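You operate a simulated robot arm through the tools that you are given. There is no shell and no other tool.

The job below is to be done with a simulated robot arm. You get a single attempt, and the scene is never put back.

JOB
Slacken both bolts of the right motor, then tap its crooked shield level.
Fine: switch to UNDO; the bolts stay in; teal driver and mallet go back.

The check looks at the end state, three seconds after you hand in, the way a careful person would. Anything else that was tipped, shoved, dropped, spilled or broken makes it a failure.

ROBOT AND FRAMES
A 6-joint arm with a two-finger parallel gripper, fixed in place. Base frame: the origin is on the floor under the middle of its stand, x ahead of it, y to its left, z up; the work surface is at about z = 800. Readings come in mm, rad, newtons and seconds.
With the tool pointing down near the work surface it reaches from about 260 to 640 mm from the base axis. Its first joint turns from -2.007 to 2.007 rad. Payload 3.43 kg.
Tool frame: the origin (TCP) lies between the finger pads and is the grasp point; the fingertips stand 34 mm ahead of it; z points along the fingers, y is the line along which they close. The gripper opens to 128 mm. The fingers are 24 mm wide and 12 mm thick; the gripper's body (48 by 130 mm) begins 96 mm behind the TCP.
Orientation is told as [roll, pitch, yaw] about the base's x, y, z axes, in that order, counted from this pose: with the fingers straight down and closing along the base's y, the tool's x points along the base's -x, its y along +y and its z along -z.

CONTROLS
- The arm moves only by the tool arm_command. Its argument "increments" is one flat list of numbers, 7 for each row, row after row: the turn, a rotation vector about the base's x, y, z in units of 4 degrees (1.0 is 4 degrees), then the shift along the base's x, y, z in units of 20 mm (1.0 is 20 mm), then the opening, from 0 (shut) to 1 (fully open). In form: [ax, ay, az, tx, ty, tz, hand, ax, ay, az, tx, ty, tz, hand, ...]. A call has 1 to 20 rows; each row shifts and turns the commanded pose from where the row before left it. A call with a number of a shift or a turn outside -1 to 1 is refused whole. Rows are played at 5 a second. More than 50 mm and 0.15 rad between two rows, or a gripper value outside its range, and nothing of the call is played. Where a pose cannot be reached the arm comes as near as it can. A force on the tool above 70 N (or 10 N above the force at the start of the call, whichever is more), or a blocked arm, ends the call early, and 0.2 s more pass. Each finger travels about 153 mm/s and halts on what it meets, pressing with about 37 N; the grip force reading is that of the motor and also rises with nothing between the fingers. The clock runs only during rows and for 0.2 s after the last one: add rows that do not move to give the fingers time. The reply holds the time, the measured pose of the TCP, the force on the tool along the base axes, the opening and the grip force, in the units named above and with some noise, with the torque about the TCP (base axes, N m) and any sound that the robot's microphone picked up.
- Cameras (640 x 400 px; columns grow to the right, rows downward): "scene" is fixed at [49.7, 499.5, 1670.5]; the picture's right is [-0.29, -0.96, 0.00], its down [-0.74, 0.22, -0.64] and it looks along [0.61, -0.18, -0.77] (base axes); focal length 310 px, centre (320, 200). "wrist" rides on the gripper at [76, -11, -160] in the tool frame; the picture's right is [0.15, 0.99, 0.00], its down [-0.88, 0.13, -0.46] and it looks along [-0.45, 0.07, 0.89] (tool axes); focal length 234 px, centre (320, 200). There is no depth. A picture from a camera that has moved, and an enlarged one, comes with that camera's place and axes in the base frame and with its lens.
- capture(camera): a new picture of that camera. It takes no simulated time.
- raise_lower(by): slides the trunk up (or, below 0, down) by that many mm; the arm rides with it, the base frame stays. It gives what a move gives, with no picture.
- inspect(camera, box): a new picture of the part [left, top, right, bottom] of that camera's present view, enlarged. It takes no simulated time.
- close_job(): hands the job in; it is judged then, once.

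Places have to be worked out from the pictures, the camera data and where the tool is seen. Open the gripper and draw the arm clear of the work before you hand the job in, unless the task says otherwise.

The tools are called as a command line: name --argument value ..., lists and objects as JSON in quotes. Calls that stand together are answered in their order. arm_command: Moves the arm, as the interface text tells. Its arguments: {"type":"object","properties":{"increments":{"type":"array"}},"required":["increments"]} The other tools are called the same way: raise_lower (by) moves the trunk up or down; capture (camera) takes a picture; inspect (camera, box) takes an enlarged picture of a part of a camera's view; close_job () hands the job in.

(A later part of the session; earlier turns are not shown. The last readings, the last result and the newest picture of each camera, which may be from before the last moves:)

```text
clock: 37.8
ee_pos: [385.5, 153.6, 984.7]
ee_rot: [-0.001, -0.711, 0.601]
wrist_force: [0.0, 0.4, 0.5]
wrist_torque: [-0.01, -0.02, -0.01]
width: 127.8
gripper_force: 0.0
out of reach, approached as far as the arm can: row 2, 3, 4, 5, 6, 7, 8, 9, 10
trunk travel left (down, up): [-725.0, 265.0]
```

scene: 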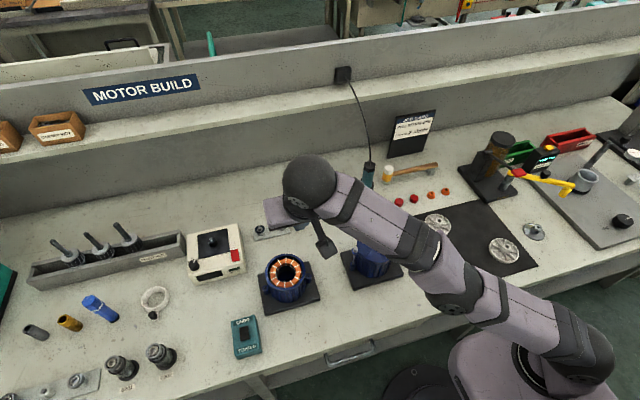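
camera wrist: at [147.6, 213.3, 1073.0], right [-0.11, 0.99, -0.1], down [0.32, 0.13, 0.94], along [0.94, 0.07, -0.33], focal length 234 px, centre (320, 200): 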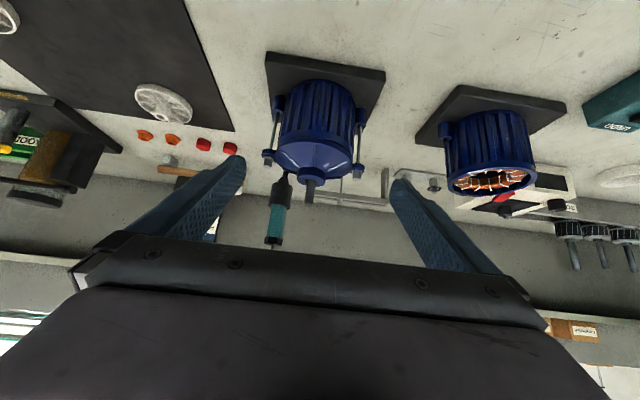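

It ran into the inner limit of its reach (wrist too close to the base) and drifted closer to the motor, no contact though. Raise straight up first to be clear.

arm_command --increments '[0, 0, 0, 0, 0, 0.8, 1, 0, 0, 0, 0, 0, 0.8, 1, 0, 0, 0, 0, 0, 0.8, 1, 0, 0, 0, 0, 0, 0.8, 1]'

capture --camera "wrist"

capture --camera "scene"

```text
clock: 38.8
ee_pos: [410.7, 161.2, 1036.2]
ee_rot: [0.001, -0.737, 0.641]
wrist_force: [0.3, -0.5, 0.5]
wrist_torque: [-0.01, -0.01, 0.01]
width: 127.8
gripper_force: 0.0
out of reach, approached as far as the arm can: row 1, 2, 3, 4
trunk travel left (down, up): [-725.0, 265.0]
```

```text
taken
camera wrist: at [286.9, 54.9, 1103.2], right [-0.68, 0.73, -0.1], down [0.2, 0.31, 0.93], along [0.71, 0.61, -0.36], focal length 234 px, centre (320, 200)
```

wrist: 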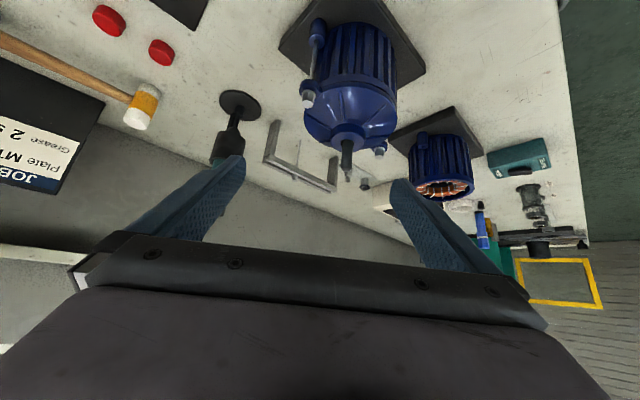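

```text
taken
```

scene: 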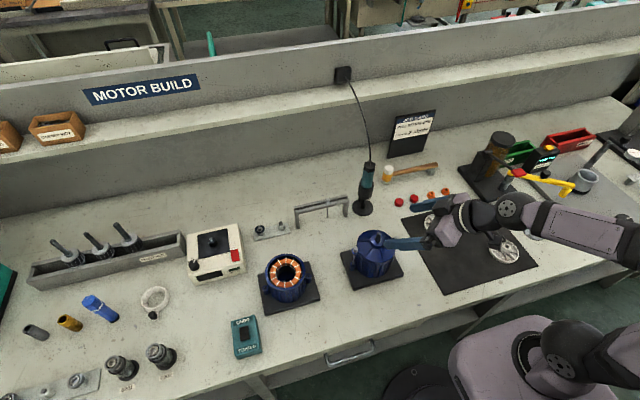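

Higher now. This view from the right-front is useful; zoom in on the motor before moving further.

inspect --camera "wrist" --box '[270, 70, 420, 190]'

inspect --camera "wrist" --box '[290, 80, 410, 160]'

```text
3.33 times, centred on (345, 130) of wrist
camera zoom: at [286.9, 54.9, 1103.2], right [-0.68, 0.73, -0.1], down [0.2, 0.31, 0.93], along [0.71, 0.61, -0.36], focal length 781 px, centre (237, 433)
```

zoom: 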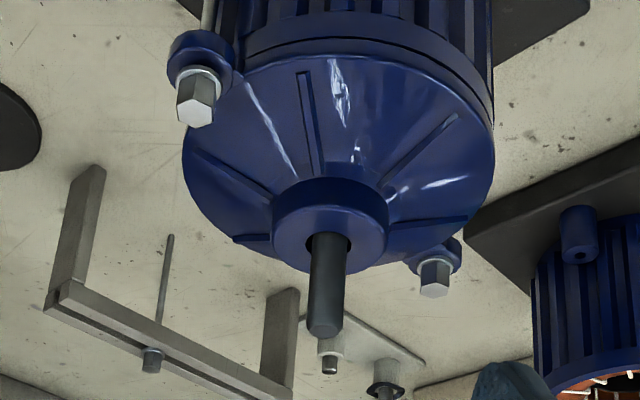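

```text
5.00 times, centred on (350, 120) of wrist
camera zoom: at [286.9, 54.9, 1103.2], right [-0.68, 0.73, -0.1], down [0.2, 0.31, 0.93], along [0.71, 0.61, -0.36], focal length 1171 px, centre (170, 600)
```

zoom: 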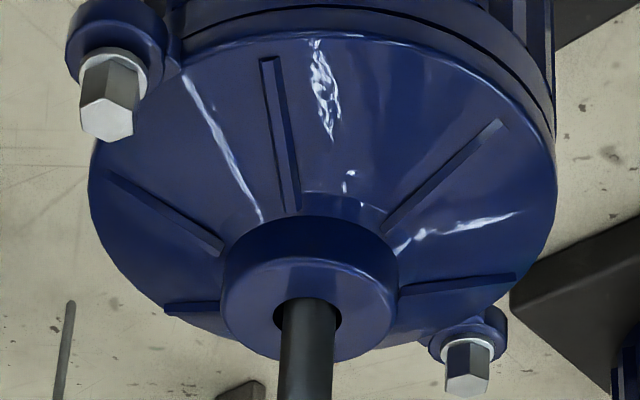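

The gap seems thin here, so the raised side may be hidden on the +x side. I'll raise the trunk 200 mm and straighten the tool to vertical so that I can look back at the motor from beyond it.

raise_lower --by 200

arm_command --increments '[-0.597, 0.802, 0, 0.1, 0, 0, 1, -0.597, 0.802, 0, 0.1, 0, 0, 1, -0.597, 0.802, 0, 0.1, 0, 0, 1, -0.597, 0.802, 0, 0.1, 0, 0, 1, -0.597, 0.802, 0, 0.1, 0, 0, 1, -0.597, 0.802, 0, 0.1, 0, 0, 1, -0.597, 0.802, 0, 0.1, 0, 0, 1, -0.597, 0.802, 0, 0.1, 0, 0, 1, -0.597, 0.802, 0, 0.1, 0, 0, 1, -0.597, 0.802, 0, 0.1, 0, 0, 1, -0.3, 0.4, 0, 0, 0, 0, 1]'

```text
clock: 40.9
ee_pos: [411.8, 162.1, 1236.4]
ee_rot: [0.0, -0.737, 0.641]
wrist_force: [-0.6, 0.4, 0.6]
wrist_torque: [-0.04, 0.02, -0.01]
width: 128.1
gripper_force: 0.0
trunk travel left (down, up): [-925.0, 65.0]
```

```text
clock: 43.3
ee_pos: [431.0, 161.5, 1235.7]
ee_rot: [-0.001, 0.001, 0.641]
wrist_force: [-0.3, 0.8, 0.5]
wrist_torque: [0.03, 0.01, 0.03]
width: 128.1
gripper_force: 0.0
trunk travel left (down, up): [-925.0, 65.0]
```

Tool vertical now and the arm is well inside its range. Yaw toward 180° while moving beyond the motor (x≈540) and down to z≈1110.

arm_command --increments '[0, 0, 0.99, 0.3, 0.16, -0.35, 1, 0, 0, 0.99, 0.3, 0.16, -0.35, 1, 0, 0, 0.99, 0.3, 0.16, -0.35, 1, 0, 0, 0.99, 0.3, 0.16, -0.35, 1, 0, 0, 0.99, 0.3, 0.16, -0.35, 1, 0, 0, 0.99, 0.3, 0.16, -0.35, 1, 0, 0, 0.99, 0.3, 0.16, -0.35, 1, 0, 0, 0.99, 0.3, 0.16, -0.35, 1, 0, 0, 0.99, 0.3, 0.16, -0.35, 1, 0, 0, 0.99, 0.3, 0.16, -0.35, 1, 0, 0, 0.99, 0.3, 0.16, -0.35, 1, 0, 0, 0.99, 0.3, 0.16, -0.35, 1, 0, 0, 0.99, 0.3, 0.16, -0.35, 1, 0, 0, 0.99, 0.3, 0.16, -0.35, 1, 0, 0, 0.99, 0.3, 0.16, -0.35, 1, 0, 0, 0.99, 0.3, 0.16, -0.35, 1, 0, 0, 0.99, 0.3, 0.16, -0.35, 1, 0, 0, 0.99, 0.3, 0.16, -0.35, 1]'

```text
clock: 47.1
ee_pos: [541.4, 218.8, 1109.7]
ee_rot: [0.0, -0.003, 1.885]
wrist_force: [-0.3, 0.8, -0.8]
wrist_torque: [-0.01, -0.03, 0.0]
width: 128.0
gripper_force: 0.1
trunk travel left (down, up): [-925.0, 65.0]
```

All in reach. Continue the yaw to 180° in place.

arm_command --increments '[0, 0, 1, 0, 0, 0, 1, 0, 0, 1, 0, 0, 0, 1, 0, 0, 1, 0, 0, 0, 1, 0, 0, 1, 0, 0, 0, 1, 0, 0, 1, 0, 0, 0, 1, 0, 0, 1, 0, 0, 0, 1, 0, 0, 1, 0, 0, 0, 1, 0, 0, 1, 0, 0, 0, 1, 0, 0, 1, 0, 0, 0, 1, 0, 0, 1, 0, 0, 0, 1, 0, 0, 1, 0, 0, 0, 1, 0, 0, 1, 0, 0, 0, 1, 0, 0, 1, 0, 0, 0, 1, 0, 0, 1, 0, 0, 0, 1, 0, 0, 1, 0, 0, 0, 1, 0, 0, 1, 0, 0, 0, 1, 0, 0, 1, 0, 0, 0, 1]'

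capture --camera "wrist"

```text
clock: 50.7
ee_pos: [540.1, 217.8, 1110.2]
ee_rot: [0.0, -0.004, 3.074]
wrist_force: [0.2, 0.3, -0.6]
wrist_torque: [-0.02, 0.01, 0.02]
width: 128.2
gripper_force: 0.1
trunk travel left (down, up): [-925.0, 65.0]
```

```text
taken
camera wrist: at [616.1, 225.2, 1269.2], right [0.08, -1.0, 0.0], down [-0.89, -0.07, 0.46], along [-0.46, -0.04, -0.89], focal length 234 px, centre (320, 200)
```

wrist: 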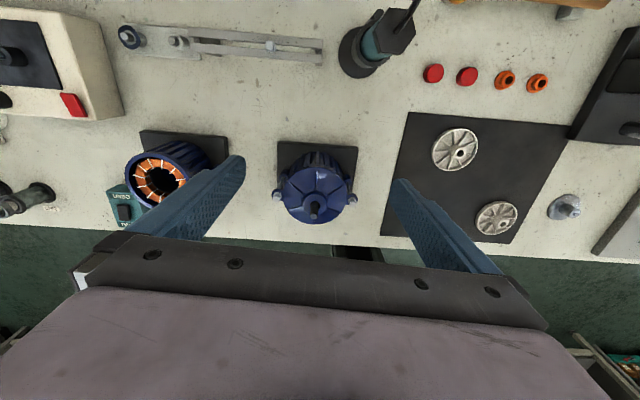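

Now I see the motor from its far side. Zoom in on the rim and the gap, and also the driver from above.

inspect --camera "wrist" --box '[265, 135, 365, 235]'

inspect --camera "wrist" --box '[275, 140, 355, 190]'

inspect --camera "wrist" --box '[320, 0, 440, 100]'

```text
4.00 times, centred on (315, 185) of wrist
camera zoom: at [616.1, 225.2, 1269.2], right [0.08, -1.0, 0.0], down [-0.89, -0.07, 0.46], along [-0.46, -0.04, -0.89], focal length 937 px, centre (340, 260)
```

zoom: 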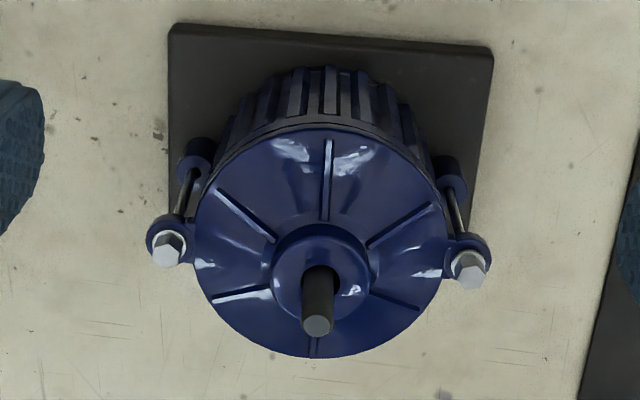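

```text
8.00 times, centred on (315, 165) of wrist
camera zoom: at [616.1, 225.2, 1269.2], right [0.08, -1.0, 0.0], down [-0.89, -0.07, 0.46], along [-0.46, -0.04, -0.89], focal length 1873 px, centre (360, 480)
```

zoom: 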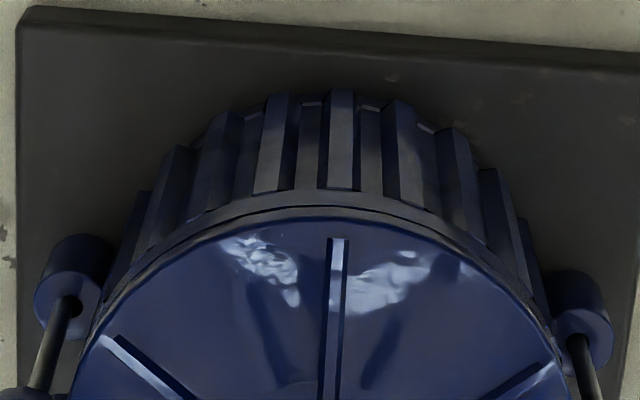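

```text
4.00 times, centred on (380, 50) of wrist
camera zoom: at [616.1, 225.2, 1269.2], right [0.08, -1.0, 0.0], down [-0.89, -0.07, 0.46], along [-0.46, -0.04, -0.89], focal length 937 px, centre (80, 800)
```

zoom: 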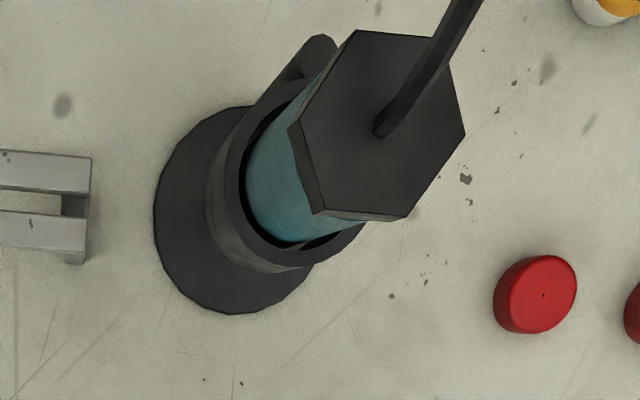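

From the far side the gap looks small there too; comparing ear slopes in the earlier side view, the +y (bolt A) side sits about 4–6 mm higher. Now for the driver: yaw the tool back toward the driver's azimuth (0.24 rad) in place.

arm_command --increments '[0, 0, -1, 0, 0, 0, 1, 0, 0, -1, 0, 0, 0, 1, 0, 0, -1, 0, 0, 0, 1, 0, 0, -1, 0, 0, 0, 1, 0, 0, -1, 0, 0, 0, 1, 0, 0, -1, 0, 0, 0, 1, 0, 0, -1, 0, 0, 0, 1, 0, 0, -1, 0, 0, 0, 1, 0, 0, -1, 0, 0, 0, 1, 0, 0, -1, 0, 0, 0, 1, 0, 0, -1, 0, 0, 0, 1, 0, 0, -1, 0, 0, 0, 1, 0, 0, -1, 0, 0, 0, 1, 0, 0, -1, 0, 0, 0, 1, 0, 0, -1, 0, 0, 0, 1, 0, 0, -1, 0, 0, 0, 1, 0, 0, -1, 0, 0, 0, 1, 0, 0, -1, 0, 0, 0, 1, 0, 0, -1, 0, 0, 0, 1, 0, 0, -1, 0, 0, 0, 1]'

arm_command --increments '[0, 0, -1, 0, -0.2, 0, 1, 0, 0, -1, 0, -0.2, 0, 1, 0, 0, -1, 0, -0.2, 0, 1, 0, 0, -1, 0, -0.2, 0, 1, 0, 0, -1, 0, -0.2, 0, 1, 0, 0, -1, 0, -0.2, 0, 1, 0, 0, -1, 0, -0.2, 0, 1, 0, 0, -1, 0, -0.2, 0, 1, 0, 0, -1, 0, -0.2, 0, 1, 0, 0, -1, 0, -0.2, 0, 1, 0, 0, -1, 0, -0.2, 0, 1, 0, 0, -1, 0, -0.2, 0, 1, 0, 0, -1, 0, -0.2, 0, 1, 0, 0, -1, 0, -0.2, 0, 1, 0, 0, -1, 0, -0.2, 0, 1, 0, 0, -1, 0, -0.2, 0, 1, 0, 0, -1, 0, -0.2, 0, 1, 0, 0, -1, 0, -0.2, 0, 1, 0, 0, -1, 0, -0.2, 0, 1, 0, 0, -1, 0, -0.2, 0, 1]'

capture --camera "wrist"

```text
clock: 54.9
ee_pos: [539.4, 219.9, 1110.4]
ee_rot: [-0.002, -0.003, 1.675]
wrist_force: [0.0, 0.2, 0.9]
wrist_torque: [0.0, 0.01, 0.0]
width: 127.9
gripper_force: 0.1
trunk travel left (down, up): [-925.0, 65.0]
```

```text
clock: 59.1
ee_pos: [539.3, 139.4, 1111.6]
ee_rot: [0.0, -0.003, 0.278]
wrist_force: [-0.2, 0.8, 0.3]
wrist_torque: [0.01, 0.02, -0.03]
width: 128.0
gripper_force: 0.2
trunk travel left (down, up): [-925.0, 65.0]
```

```text
taken
camera wrist: at [468.5, 107.1, 1269.1], right [-0.41, 0.91, 0.0], down [0.81, 0.37, 0.46], along [0.42, 0.19, -0.89], focal length 234 px, centre (320, 200)
```

wrist: 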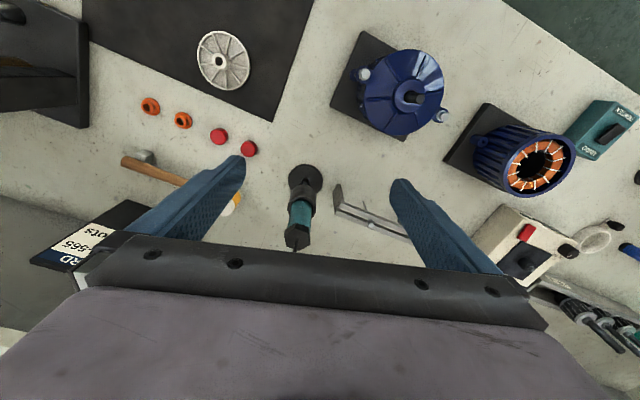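

The driver is now between the fingers in view. Zoom on it to refine its position.

inspect --camera "wrist" --box '[250, 150, 370, 260]'

inspect --camera "wrist" --box '[320, 20, 470, 140]'

inspect --camera "scene" --box '[345, 220, 415, 290]'

```text
3.64 times, centred on (310, 205) of wrist
camera zoom: at [468.5, 107.1, 1269.1], right [-0.41, 0.91, 0.0], down [0.81, 0.37, 0.46], along [0.42, 0.19, -0.89], focal length 852 px, centre (356, 182)
```

zoom: 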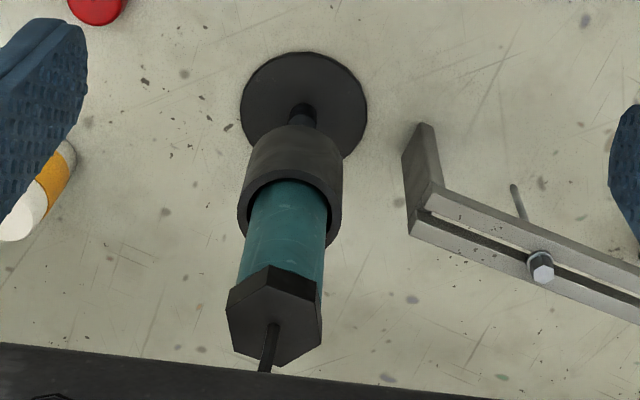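

```text
3.33 times, centred on (395, 80) of wrist
camera zoom: at [468.5, 107.1, 1269.1], right [-0.41, 0.91, 0.0], down [0.81, 0.37, 0.46], along [0.42, 0.19, -0.89], focal length 781 px, centre (70, 600)
```

zoom: 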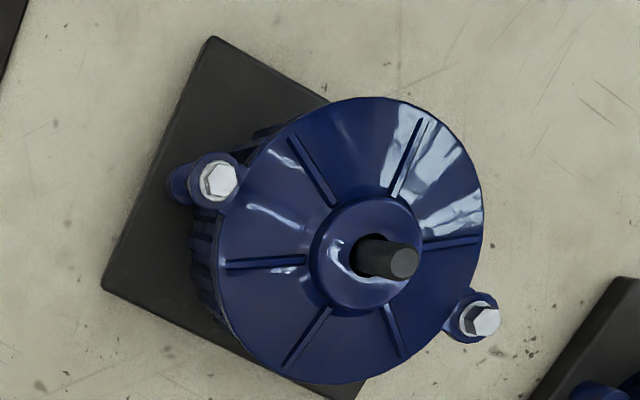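

```text
5.71 times, centred on (380, 255) of scene
camera zoom: at [49.7, 499.5, 1670.5], right [-0.29, -0.96, 0.0], down [-0.74, 0.22, -0.64], along [0.61, -0.18, -0.77], focal length 1774 px, centre (-23, -114)
```

zoom: 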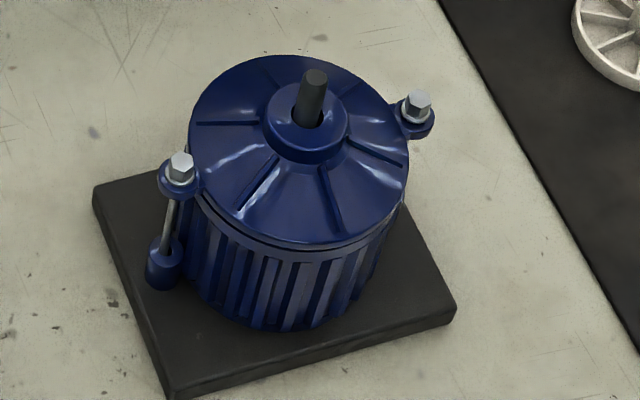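

The driver axis works out to roughly (655,159), with its cap top at z≈1012 and the teal body around z≈940–1000. I'll tilt the tool 36° outward and come to a pre-grasp point about 100 mm back from it.

arm_command --increments '[0.247, -0.969, -0.06, 0.327, 0.031, -0.325, 1, 0.247, -0.969, -0.06, 0.327, 0.031, -0.325, 1, 0.247, -0.969, -0.06, 0.327, 0.031, -0.325, 1, 0.247, -0.969, -0.06, 0.327, 0.031, -0.325, 1, 0.247, -0.969, -0.06, 0.327, 0.031, -0.325, 1, 0.247, -0.969, -0.06, 0.327, 0.031, -0.325, 1, 0.247, -0.969, -0.06, 0.327, 0.031, -0.325, 1, 0.247, -0.969, -0.06, 0.327, 0.031, -0.325, 1, 0.247, -0.969, -0.06, 0.327, 0.031, -0.325, 1]'

capture --camera "wrist"

inspect --camera "scene" --box '[310, 100, 450, 230]'

```text
clock: 61.1
ee_pos: [596.8, 143.5, 1052.7]
ee_rot: [-0.012, -0.621, 0.245]
wrist_force: [0.6, 0.0, 0.2]
wrist_torque: [-0.03, 0.01, 0.0]
width: 128.1
gripper_force: 0.1
trunk travel left (down, up): [-925.0, 65.0]
```

```text
taken
camera wrist: at [449.5, 97.2, 1139.1], right [-0.35, 0.93, -0.09], down [0.41, 0.24, 0.88], along [0.84, 0.27, -0.46], focal length 234 px, centre (320, 200)
```

wrist: 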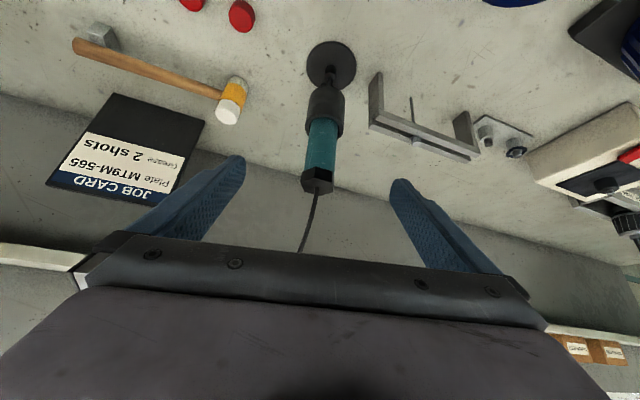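

```text
3.08 times, centred on (380, 165) of scene
camera zoom: at [49.7, 499.5, 1670.5], right [-0.29, -0.96, 0.0], down [-0.74, 0.22, -0.64], along [0.61, -0.18, -0.77], focal length 955 px, centre (135, 308)
```

zoom: 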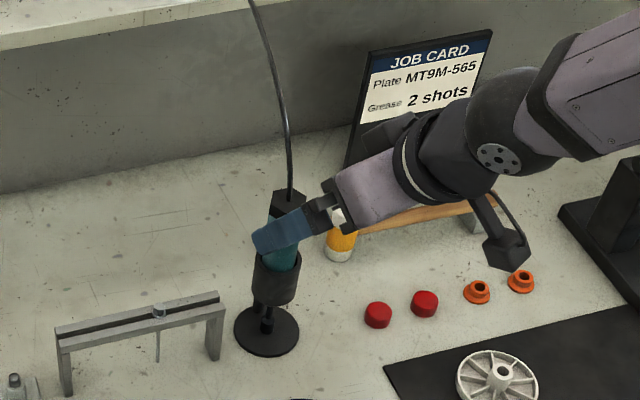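

Good alignment: the driver sits between the open fingers. Zoom to compute its axis and the lateral offset.

inspect --camera "wrist" --box '[260, 30, 380, 210]'

```text
2.22 times, centred on (320, 120) of wrist
camera zoom: at [449.5, 97.2, 1139.1], right [-0.35, 0.93, -0.09], down [0.41, 0.24, 0.88], along [0.84, 0.27, -0.46], focal length 520 px, centre (320, 378)
```

zoom: 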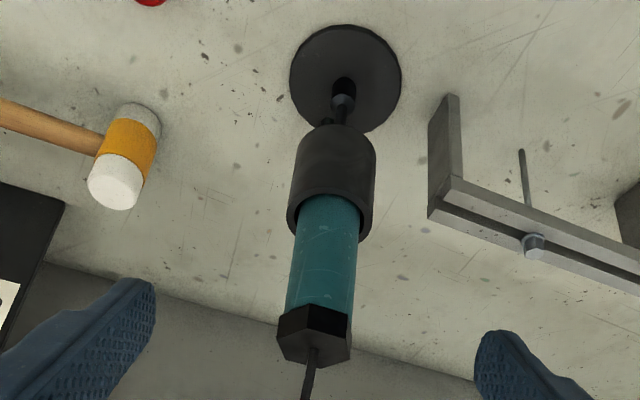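

The driver axis is at about (654.5,157.7), teal body z 938–999, cap top ~1013. I'll move along the tool axis to TCP (654.5,157.7,978) with the fingers open.

arm_command --increments '[0, 0, 0, 0.481, 0.118, -0.6225, 1, 0, 0, 0, 0.481, 0.118, -0.6225, 1, 0, 0, 0, 0.481, 0.118, -0.6225, 1, 0, 0, 0, 0.481, 0.118, -0.6225, 1, 0, 0, 0, 0.481, 0.118, -0.6225, 1, 0, 0, 0, 0.481, 0.118, -0.6225, 1]'

capture --camera "wrist"

inspect --camera "scene" --box '[330, 140, 410, 220]'

```text
clock: 62.5
ee_pos: [656.5, 159.5, 976.5]
ee_rot: [-0.007, -0.633, 0.243]
wrist_force: [0.5, 1.4, 1.1]
wrist_torque: [-0.01, -0.01, -0.01]
width: 127.9
gripper_force: 0.0
trunk travel left (down, up): [-925.0, 65.0]
```

```text
taken
camera wrist: at [507.5, 111.8, 1060.0], right [-0.35, 0.93, -0.09], down [0.4, 0.24, 0.89], along [0.85, 0.27, -0.45], focal length 234 px, centre (320, 200)
```

wrist: 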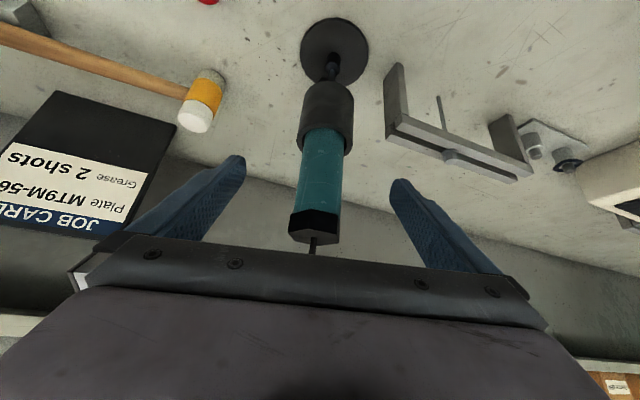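

```text
5.00 times, centred on (370, 180) of scene
camera zoom: at [49.7, 499.5, 1670.5], right [-0.29, -0.96, 0.0], down [-0.74, 0.22, -0.64], along [0.61, -0.18, -0.77], focal length 1552 px, centre (70, 300)
```

zoom: 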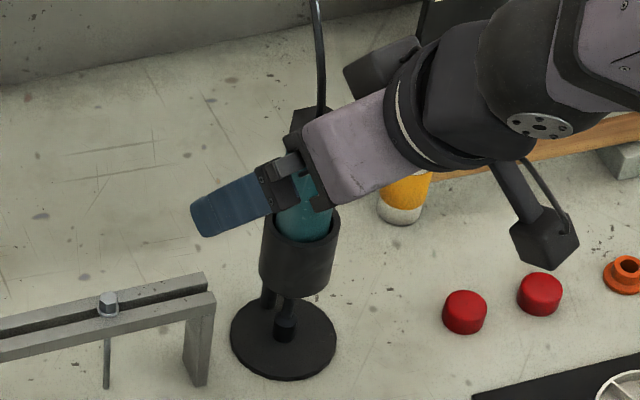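

The driver is centred between the fingers (TCP projects onto the teal body). Close the gripper.

arm_command --increments '[0, 0, 0, 0, 0, 0, 0.5, 0, 0, 0, 0, 0, 0, 0, 0, 0, 0, 0, 0, 0, 0, 0, 0, 0, 0, 0, 0, 0, 0, 0, 0, 0, 0, 0, 0]'

capture --camera "wrist"

```text
clock: 63.7
ee_pos: [655.4, 158.9, 976.4]
ee_rot: [-0.007, -0.631, 0.242]
wrist_force: [0.7, 0.9, -0.5]
wrist_torque: [0.1, -0.13, 0.05]
width: 33.5
gripper_force: 36.7
trunk travel left (down, up): [-925.0, 65.0]
```

```text
taken
camera wrist: at [507.0, 111.9, 1060.2], right [-0.35, 0.93, -0.09], down [0.4, 0.24, 0.89], along [0.85, 0.27, -0.45], focal length 234 px, centre (320, 200)
```

wrist: 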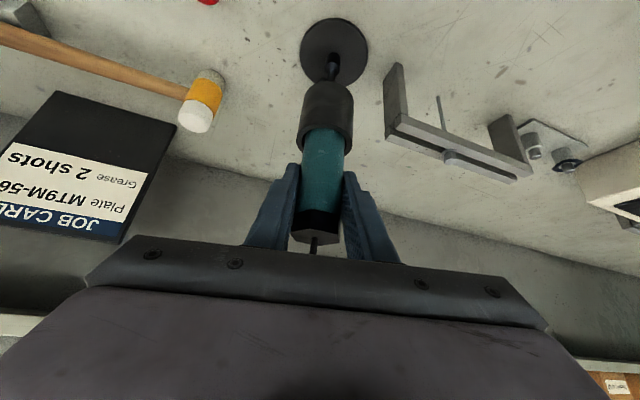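

Gripped (width 33.5 mm). Lift vertically a little first and check the load.

arm_command --increments '[0, 0, 0, 0, 0, 0.25, 0, 0, 0, 0, 0, 0, 0.5, 0, 0, 0, 0, 0, 0, 0.5, 0]'

capture --camera "wrist"

```text
clock: 64.5
ee_pos: [655.1, 159.6, 1001.4]
ee_rot: [-0.006, -0.63, 0.245]
wrist_force: [-0.8, -0.4, -2.5]
wrist_torque: [0.02, 0.0, 0.02]
width: 33.9
gripper_force: 37.1
trunk travel left (down, up): [-925.0, 65.0]
```

```text
taken
camera wrist: at [506.4, 111.5, 1085.1], right [-0.35, 0.93, -0.09], down [0.4, 0.24, 0.89], along [0.85, 0.27, -0.45], focal length 234 px, centre (320, 200)
```

wrist: 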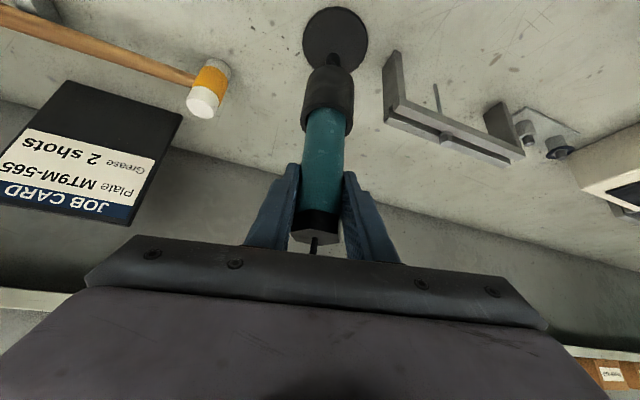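

Driver is rising out of the holder with ~2.5 N load. Continue lifting straight up by ~125 mm.

arm_command --increments '[0, 0, 0, 0, 0, 0.886, 0, 0, 0, 0, 0, 0, 0.886, 0, 0, 0, 0, 0, 0, 0.886, 0, 0, 0, 0, 0, 0, 0.886, 0, 0, 0, 0, 0, 0, 0.886, 0, 0, 0, 0, 0, 0, 0.886, 0, 0, 0, 0, 0, 0, 0.886, 0]'

capture --camera "wrist"

inspect --camera "scene" --box '[310, 80, 450, 220]'

```text
clock: 66.1
ee_pos: [656.2, 158.6, 1124.9]
ee_rot: [-0.007, -0.631, 0.244]
wrist_force: [0.0, 0.0, -2.7]
wrist_torque: [-0.01, 0.0, -0.01]
width: 33.8
gripper_force: 36.8
trunk travel left (down, up): [-925.0, 65.0]
```

```text
taken
camera wrist: at [507.2, 111.8, 1209.4], right [-0.35, 0.93, -0.09], down [0.4, 0.24, 0.89], along [0.85, 0.27, -0.45], focal length 234 px, centre (320, 200)
```

wrist: 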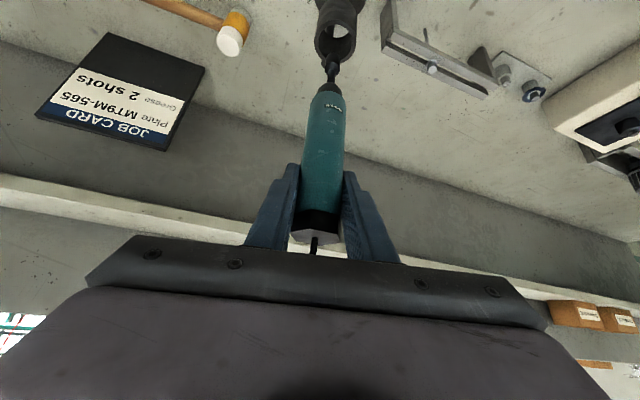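

```text
2.86 times, centred on (380, 150) of scene
camera zoom: at [49.7, 499.5, 1670.5], right [-0.29, -0.96, 0.0], down [-0.74, 0.22, -0.64], along [0.61, -0.18, -0.77], focal length 887 px, centre (149, 343)
```

zoom: 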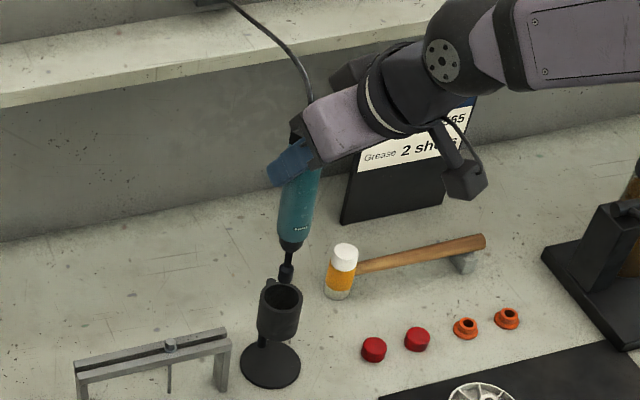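

Driver is clear of the holder. Zoom to locate the bit tip relative to the tool.

inspect --camera "wrist" --box '[270, 0, 390, 120]'

inspect --camera "scene" --box '[355, 150, 405, 200]'

```text
3.33 times, centred on (330, 60) of wrist
camera zoom: at [507.2, 111.8, 1209.4], right [-0.35, 0.93, -0.09], down [0.4, 0.24, 0.89], along [0.85, 0.27, -0.45], focal length 781 px, centre (287, 667)
```

zoom: 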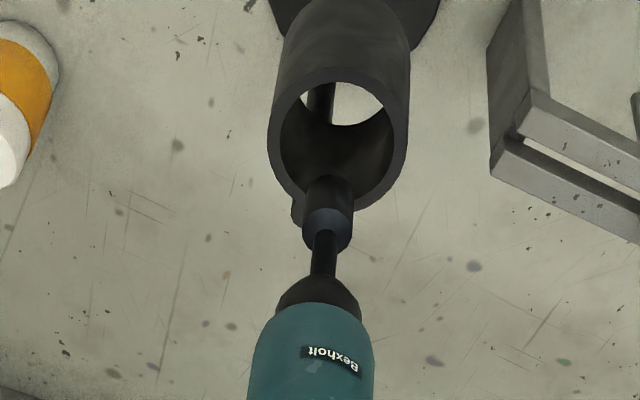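

```text
8.00 times, centred on (380, 175) of scene
camera zoom: at [49.7, 499.5, 1670.5], right [-0.29, -0.96, 0.0], down [-0.74, 0.22, -0.64], along [0.61, -0.18, -0.77], focal length 2483 px, centre (-160, 400)
```

zoom: 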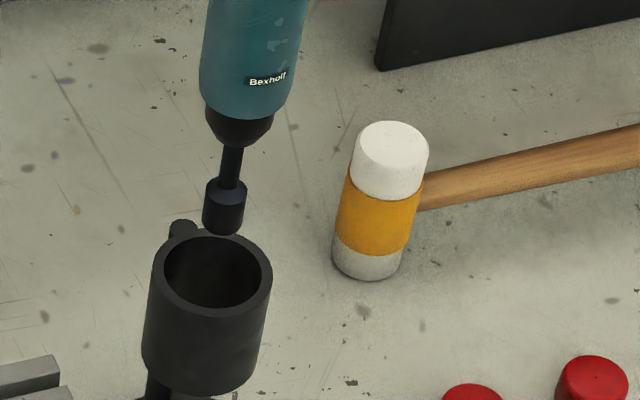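

The socket tip is ~170 mm below the TCP and in line with it. Multi-view triangulation puts bolt A at (439,279.6,933) and bolt B at (439.6,156,927) — A's side is the high one. Carry the driver to hover above bolt A.

arm_command --increments '[0, 0, 0, -0.3, 0.17, 0.6, 0, 0, 0, 0, -0.5, 0.28, 0.4, 0, 0, 0, 0, -0.772, 0.4357, 0, 0, 0, 0, 0, -0.772, 0.4357, 0, 0, 0, 0, 0, -0.772, 0.4357, 0, 0, 0, 0, 0, -0.772, 0.4357, 0, 0, 0, 0, 0, -0.772, 0.4357, 0, 0, 0, 0, 0, -0.772, 0.4357, 0, 0, 0, 0, 0, -0.772, 0.4357, 0, 0, 0, 0, 0, -0.772, 0.4357, 0, 0, 0, 0, 0, -0.772, 0.4357, 0, 0, 0, 0, 0, -0.772, 0.4357, 0, 0, 0, 0, 0, -0.772, 0.4357, 0, 0, 0, 0, 0, -0.772, 0.4357, 0, 0, 0, 0, 0, -0.772, 0.4357, 0, 0]'

capture --camera "wrist"

capture --camera "scene"

```text
clock: 69.3
ee_pos: [439.2, 281.5, 1146.0]
ee_rot: [-0.008, -0.631, 0.242]
wrist_force: [0.2, 0.5, -2.5]
wrist_torque: [-0.02, 0.02, -0.03]
width: 33.6
gripper_force: 36.9
trunk travel left (down, up): [-925.0, 65.0]
```

```text
taken
camera wrist: at [290.2, 234.2, 1229.3], right [-0.35, 0.93, -0.09], down [0.4, 0.24, 0.89], along [0.85, 0.27, -0.45], focal length 234 px, centre (320, 200)
```

wrist: 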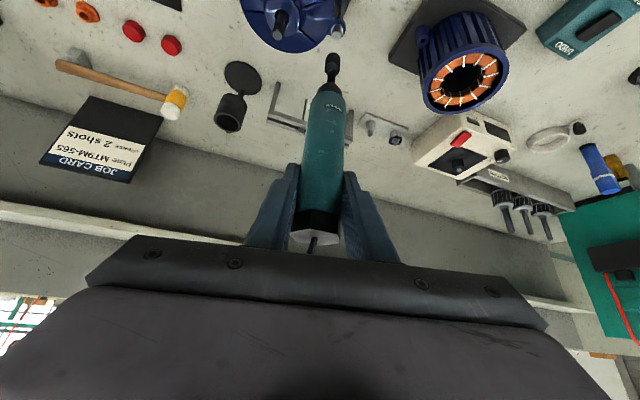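

```text
taken
```

scene: 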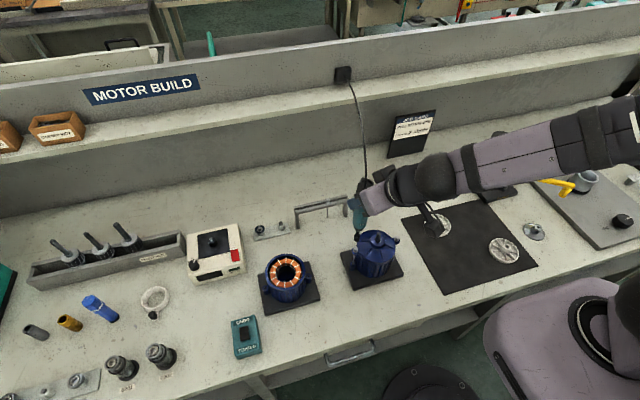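

Hovering near bolt A with the tip ~43 mm above it. Zoom both views to compare tip and bolt positions.

inspect --camera "wrist" --box '[280, 0, 400, 100]'

inspect --camera "scene" --box '[325, 205, 405, 265]'

```text
4.00 times, centred on (340, 50) of wrist
camera zoom: at [290.2, 234.2, 1229.3], right [-0.35, 0.93, -0.09], down [0.4, 0.24, 0.89], along [0.85, 0.27, -0.45], focal length 937 px, centre (240, 800)
```

zoom: 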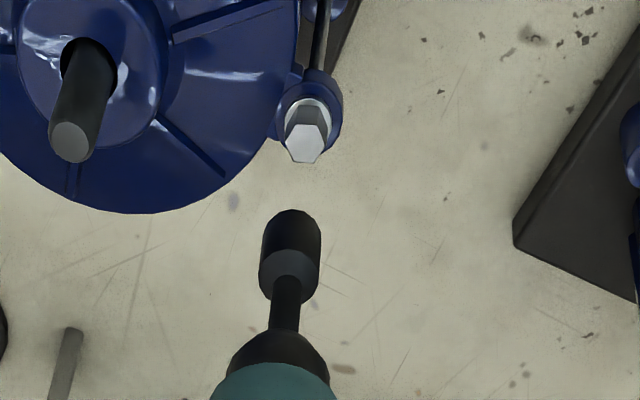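

```text
6.67 times, centred on (365, 235) of scene
camera zoom: at [49.7, 499.5, 1670.5], right [-0.29, -0.96, 0.0], down [-0.74, 0.22, -0.64], along [0.61, -0.18, -0.77], focal length 2069 px, centre (20, -33)
```

zoom: 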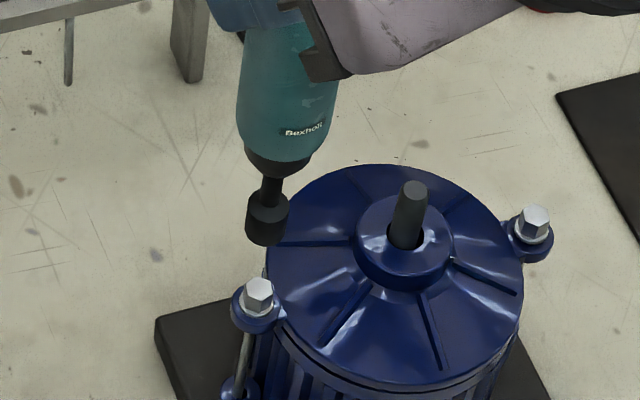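

Combining both views, the tip is at about (440,279,971) and bolt A at (440,280,933), so alignment is within ~1–2 mm. Descend 26 mm and re-measure.

arm_command --increments '[0, 0, 0, 0, 0.03, -0.65, 0, 0, 0, 0, 0, 0.02, -0.65, 0]'

inspect --camera "wrist" --box '[290, 0, 370, 70]'

inspect --camera "scene" --box '[335, 220, 385, 265]'

```text
clock: 69.9
ee_pos: [439.8, 281.6, 1119.1]
ee_rot: [-0.006, -0.631, 0.244]
wrist_force: [-0.5, 0.7, -2.0]
wrist_torque: [-0.04, 0.03, 0.01]
width: 33.8
gripper_force: 36.8
trunk travel left (down, up): [-925.0, 65.0]
```

```text
5.71 times, centred on (330, 35) of wrist
camera zoom: at [290.8, 234.5, 1202.8], right [-0.35, 0.93, -0.09], down [0.4, 0.24, 0.89], along [0.85, 0.27, -0.45], focal length 1338 px, centre (263, 1143)
```

zoom: 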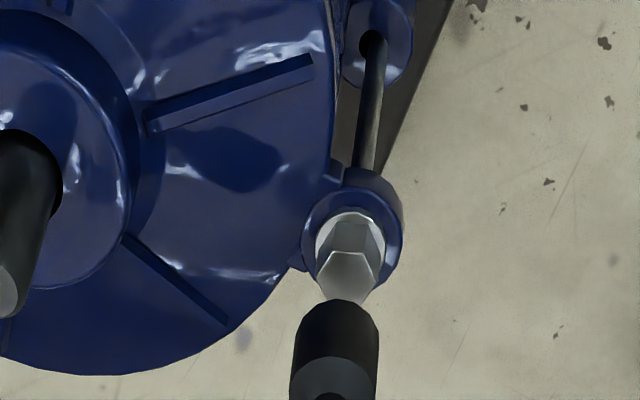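

```text
8.89 times, centred on (360, 242) of scene
camera zoom: at [49.7, 499.5, 1670.5], right [-0.29, -0.96, 0.0], down [-0.74, 0.22, -0.64], along [0.61, -0.18, -0.77], focal length 2759 px, centre (-36, -178)
```

zoom: 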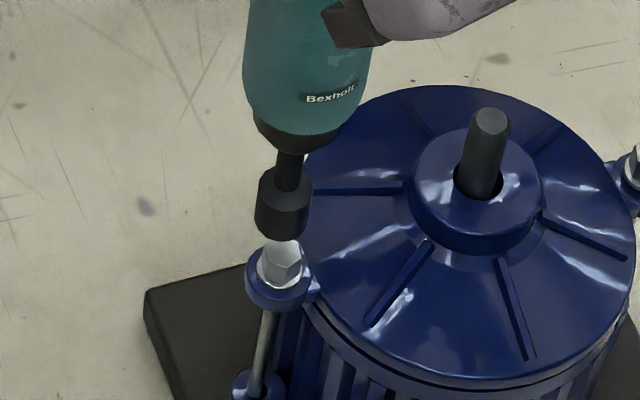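

Accounting for the socket's visible rim, the tip is at ≈(441.2,280,952) and bolt A at ≈(440,279.5,933). Shift −1 mm in x and descend 14 mm, then check.

arm_command --increments '[0, 0, 0, -0.06, -0.02, -0.4, 0, 0, 0, 0, 0, 0, -0.3, 0]'

inspect --camera "wrist" --box '[290, 0, 370, 70]'

inspect --camera "scene" --box '[335, 220, 385, 265]'

```text
clock: 70.5
ee_pos: [437.9, 282.1, 1106.7]
ee_rot: [-0.005, -0.637, 0.241]
wrist_force: [-0.8, -1.1, 7.2]
wrist_torque: [-0.06, 0.0, -0.01]
width: 33.9
gripper_force: 36.9
trunk travel left (down, up): [-925.0, 65.0]
```

```text
5.71 times, centred on (330, 35) of wrist
camera zoom: at [288.9, 233.7, 1190.2], right [-0.35, 0.93, -0.09], down [0.39, 0.23, 0.89], along [0.85, 0.27, -0.45], focal length 1338 px, centre (263, 1143)
```

zoom: 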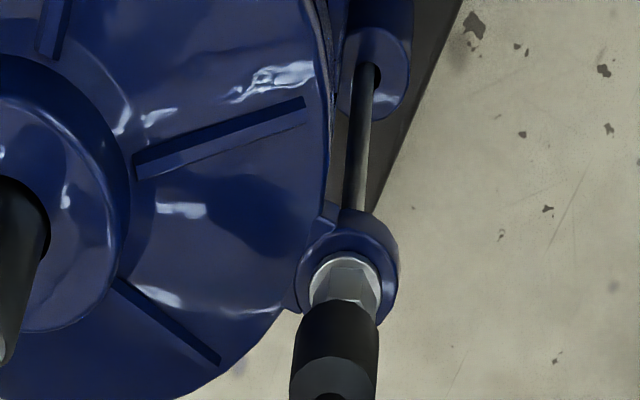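

```text
8.89 times, centred on (360, 242) of scene
camera zoom: at [49.7, 499.5, 1670.5], right [-0.29, -0.96, 0.0], down [-0.74, 0.22, -0.64], along [0.61, -0.18, -0.77], focal length 2759 px, centre (-36, -178)
```

zoom: 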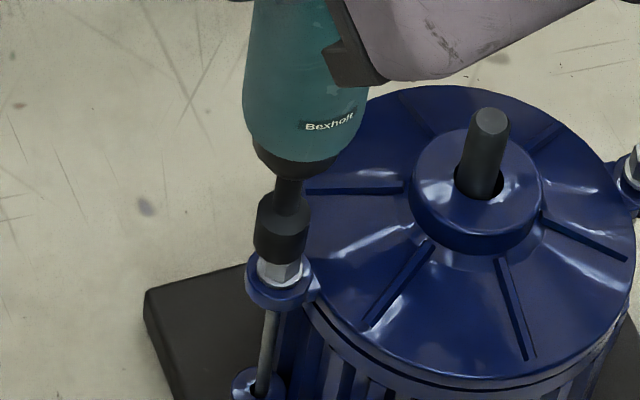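

There is light contact (~9 N), but both views suggest the tip is either a few mm above or ~3–5 mm beyond the bolt in +x. I'll lift slightly, shift −3.5 mm in x and come down again to compare the contact height.

arm_command --increments '[0, 0, 0, 0, 0, 0.2, 0, 0, 0, 0, -0.16, -0.02, 0, 0, 0, 0, 0, 0, 0, -0.1, 0, 0, 0, 0, 0, 0, 0, 0]'

inspect --camera "wrist" --box '[290, 0, 370, 70]'

inspect --camera "scene" --box '[335, 220, 385, 265]'

```text
clock: 71.5
ee_pos: [435.0, 280.9, 1110.0]
ee_rot: [-0.004, -0.637, 0.245]
wrist_force: [-2.8, -1.4, 17.7]
wrist_torque: [-0.38, 0.42, -0.01]
width: 34.0
gripper_force: 36.3
trunk travel left (down, up): [-925.0, 65.0]
```

```text
5.71 times, centred on (330, 35) of wrist
camera zoom: at [285.1, 233.1, 1193.2], right [-0.35, 0.93, -0.09], down [0.39, 0.23, 0.89], along [0.85, 0.27, -0.45], focal length 1338 px, centre (263, 1143)
```

zoom: 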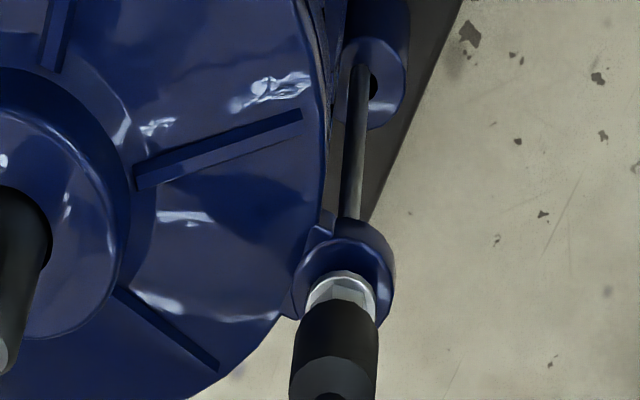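

```text
8.89 times, centred on (360, 242) of scene
camera zoom: at [49.7, 499.5, 1670.5], right [-0.29, -0.96, 0.0], down [-0.74, 0.22, -0.64], along [0.61, -0.18, -0.77], focal length 2759 px, centre (-36, -178)
```

zoom: 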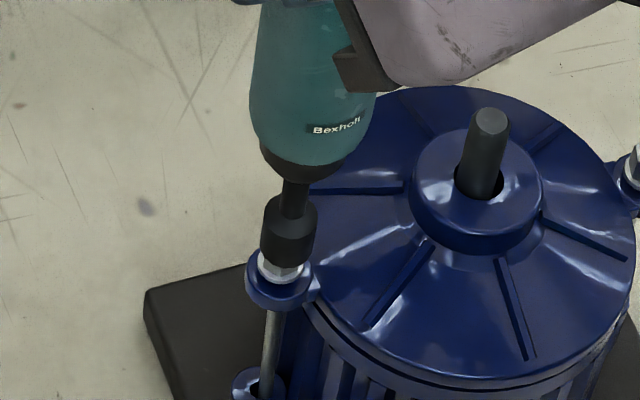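

The contact height is now higher (1110 vs 1106.7) with 18 N, which could mean the bolt is already being backed out. Lift off right away and look at the bolt.

arm_command --increments '[0, 0, 0, 0, 0, 0.9, 0, 0, 0, 0, 0, 0, 0.9, 0]'

inspect --camera "wrist" --box '[290, 0, 370, 70]'

inspect --camera "scene" --box '[335, 220, 385, 265]'

```text
clock: 72.1
ee_pos: [434.4, 279.1, 1143.6]
ee_rot: [-0.006, -0.631, 0.242]
wrist_force: [0.6, 0.6, -2.1]
wrist_torque: [-0.02, 0.02, 0.0]
width: 33.8
gripper_force: 36.4
trunk travel left (down, up): [-925.0, 65.0]
```

```text
5.71 times, centred on (330, 35) of wrist
camera zoom: at [286.2, 233.0, 1227.1], right [-0.35, 0.93, -0.09], down [0.4, 0.24, 0.89], along [0.85, 0.27, -0.45], focal length 1338 px, centre (263, 1143)
```

zoom: 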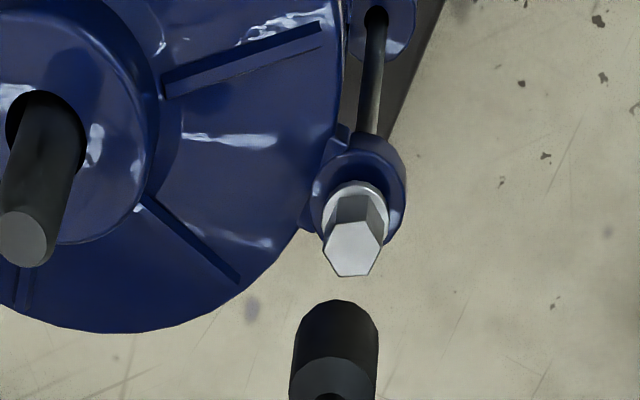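

```text
8.89 times, centred on (360, 242) of scene
camera zoom: at [49.7, 499.5, 1670.5], right [-0.29, -0.96, 0.0], down [-0.74, 0.22, -0.64], along [0.61, -0.18, -0.77], focal length 2759 px, centre (-36, -178)
```

zoom: 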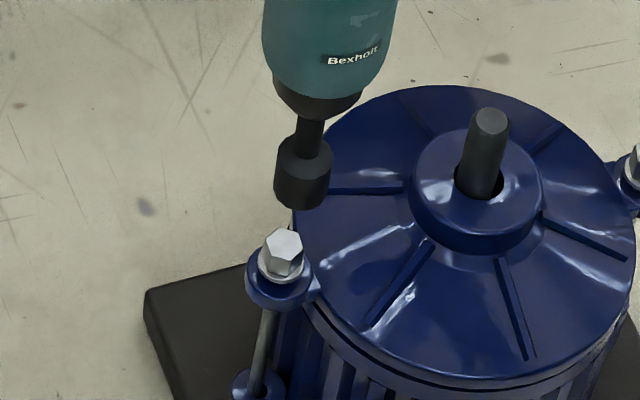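

The head of bolt A looks higher than before. Zoom in more on both bolts to compare.

inspect --camera "scene" --box '[342, 235, 370, 275]'

inspect --camera "scene" --box '[382, 225, 410, 265]'

inspect --camera "wrist" --box '[320, 15, 350, 55]'

```text
10.00 times, centred on (356, 255) of scene
camera zoom: at [49.7, 499.5, 1670.5], right [-0.29, -0.96, 0.0], down [-0.74, 0.22, -0.64], along [0.61, -0.18, -0.77], focal length 3104 px, centre (-40, -350)
```

zoom: 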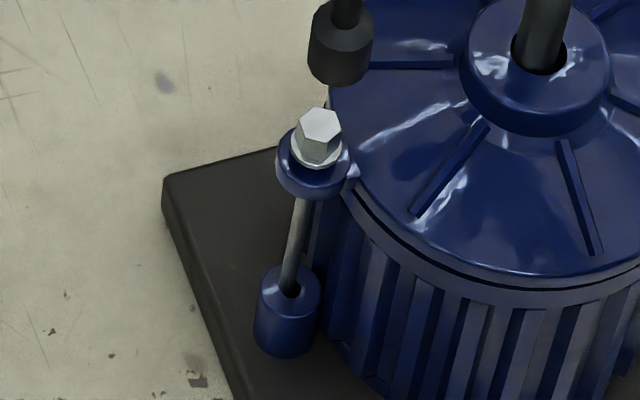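

```text
10.00 times, centred on (396, 245) of scene
camera zoom: at [49.7, 499.5, 1670.5], right [-0.29, -0.96, 0.0], down [-0.74, 0.22, -0.64], along [0.61, -0.18, -0.77], focal length 3104 px, centre (-440, -250)
```

zoom: 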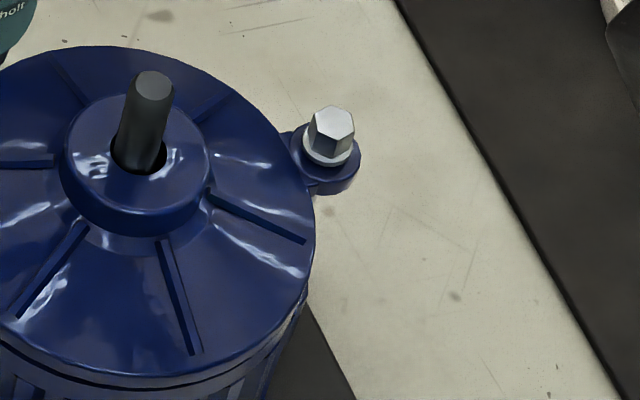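

```text
10.00 times, centred on (335, 35) of wrist
camera zoom: at [286.2, 233.0, 1227.1], right [-0.35, 0.93, -0.09], down [0.4, 0.24, 0.89], along [0.85, 0.27, -0.45], focal length 2342 px, centre (170, 1850)
```

zoom: 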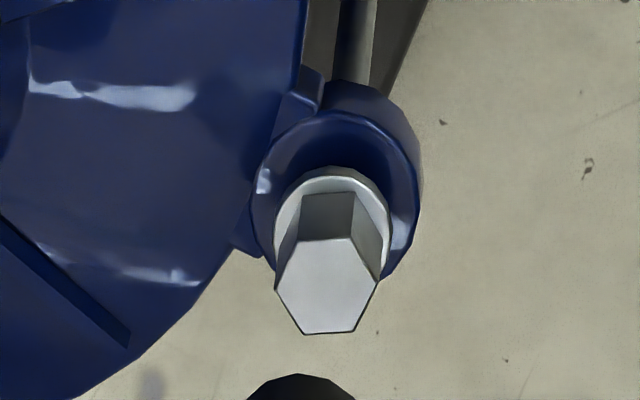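

Bolt A has risen about 4–5 mm (head/flange now floats above the ear) — it is slackened and still well in its lug. Now bolt B: raise the driver 80 mm, cross over the shaft at that height, and hover above bolt B.

arm_command --increments '[0, 0, 0, 0, 0, 1, 0, 0, 0, 0, 0, 0, 1, 0, 0, 0, 0, 0, 0, 1, 0, 0, 0, 0, 0, 0, 1, 0, 0, 0, 0, 0.024, -0.87, 0, 0, 0, 0, 0, 0.024, -0.87, 0, 0, 0, 0, 0, 0.024, -0.87, 0, 0, 0, 0, 0, 0.024, -0.87, 0, 0, 0, 0, 0, 0.024, -0.87, 0, 0, 0, 0, 0, 0.024, -0.87, 0, 0, 0, 0, 0, 0.024, -0.87, 0, 0]'

capture --camera "wrist"

```text
clock: 74.5
ee_pos: [438.7, 158.9, 1224.7]
ee_rot: [-0.007, -0.632, 0.244]
wrist_force: [-0.1, 0.2, -3.4]
wrist_torque: [0.0, 0.04, 0.0]
width: 33.8
gripper_force: 37.3
trunk travel left (down, up): [-925.0, 65.0]
```

```text
taken
camera wrist: at [289.7, 111.5, 1307.7], right [-0.35, 0.93, -0.09], down [0.4, 0.24, 0.89], along [0.85, 0.27, -0.45], focal length 234 px, centre (320, 200)
```

wrist: 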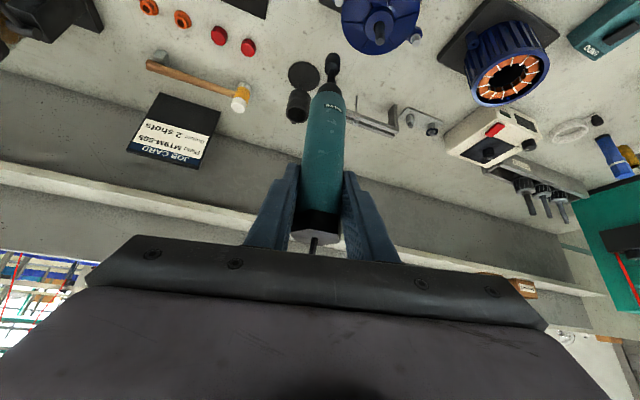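

Now lower the trunk by 85 mm; that brings the tip to roughly 35–40 mm above bolt B while keeping the wrist away from its inner limit.

raise_lower --by -85

inspect --camera "wrist" --box '[280, 0, 400, 100]'

inspect --camera "scene" --box '[365, 190, 435, 250]'

```text
clock: 75.8
ee_pos: [438.9, 159.9, 1139.2]
ee_rot: [-0.008, -0.632, 0.242]
wrist_force: [0.5, 0.3, -2.5]
wrist_torque: [-0.03, 0.03, -0.04]
width: 33.6
gripper_force: 36.3
trunk travel left (down, up): [-840.0, 150.0]
```

```text
4.00 times, centred on (340, 50) of wrist
camera zoom: at [289.9, 112.1, 1222.6], right [-0.35, 0.93, -0.09], down [0.4, 0.24, 0.89], along [0.85, 0.27, -0.45], focal length 937 px, centre (240, 800)
```

zoom: 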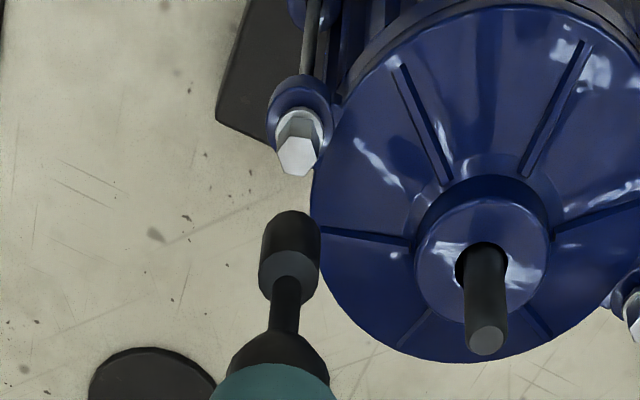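

```text
6.67 times, centred on (400, 220) of scene
camera zoom: at [49.7, 499.5, 1670.5], right [-0.29, -0.96, 0.0], down [-0.74, 0.22, -0.64], along [0.61, -0.18, -0.77], focal length 2069 px, centre (-213, 67)
```

zoom: 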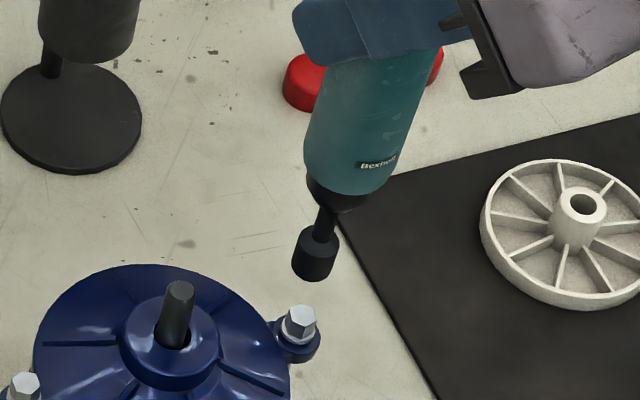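

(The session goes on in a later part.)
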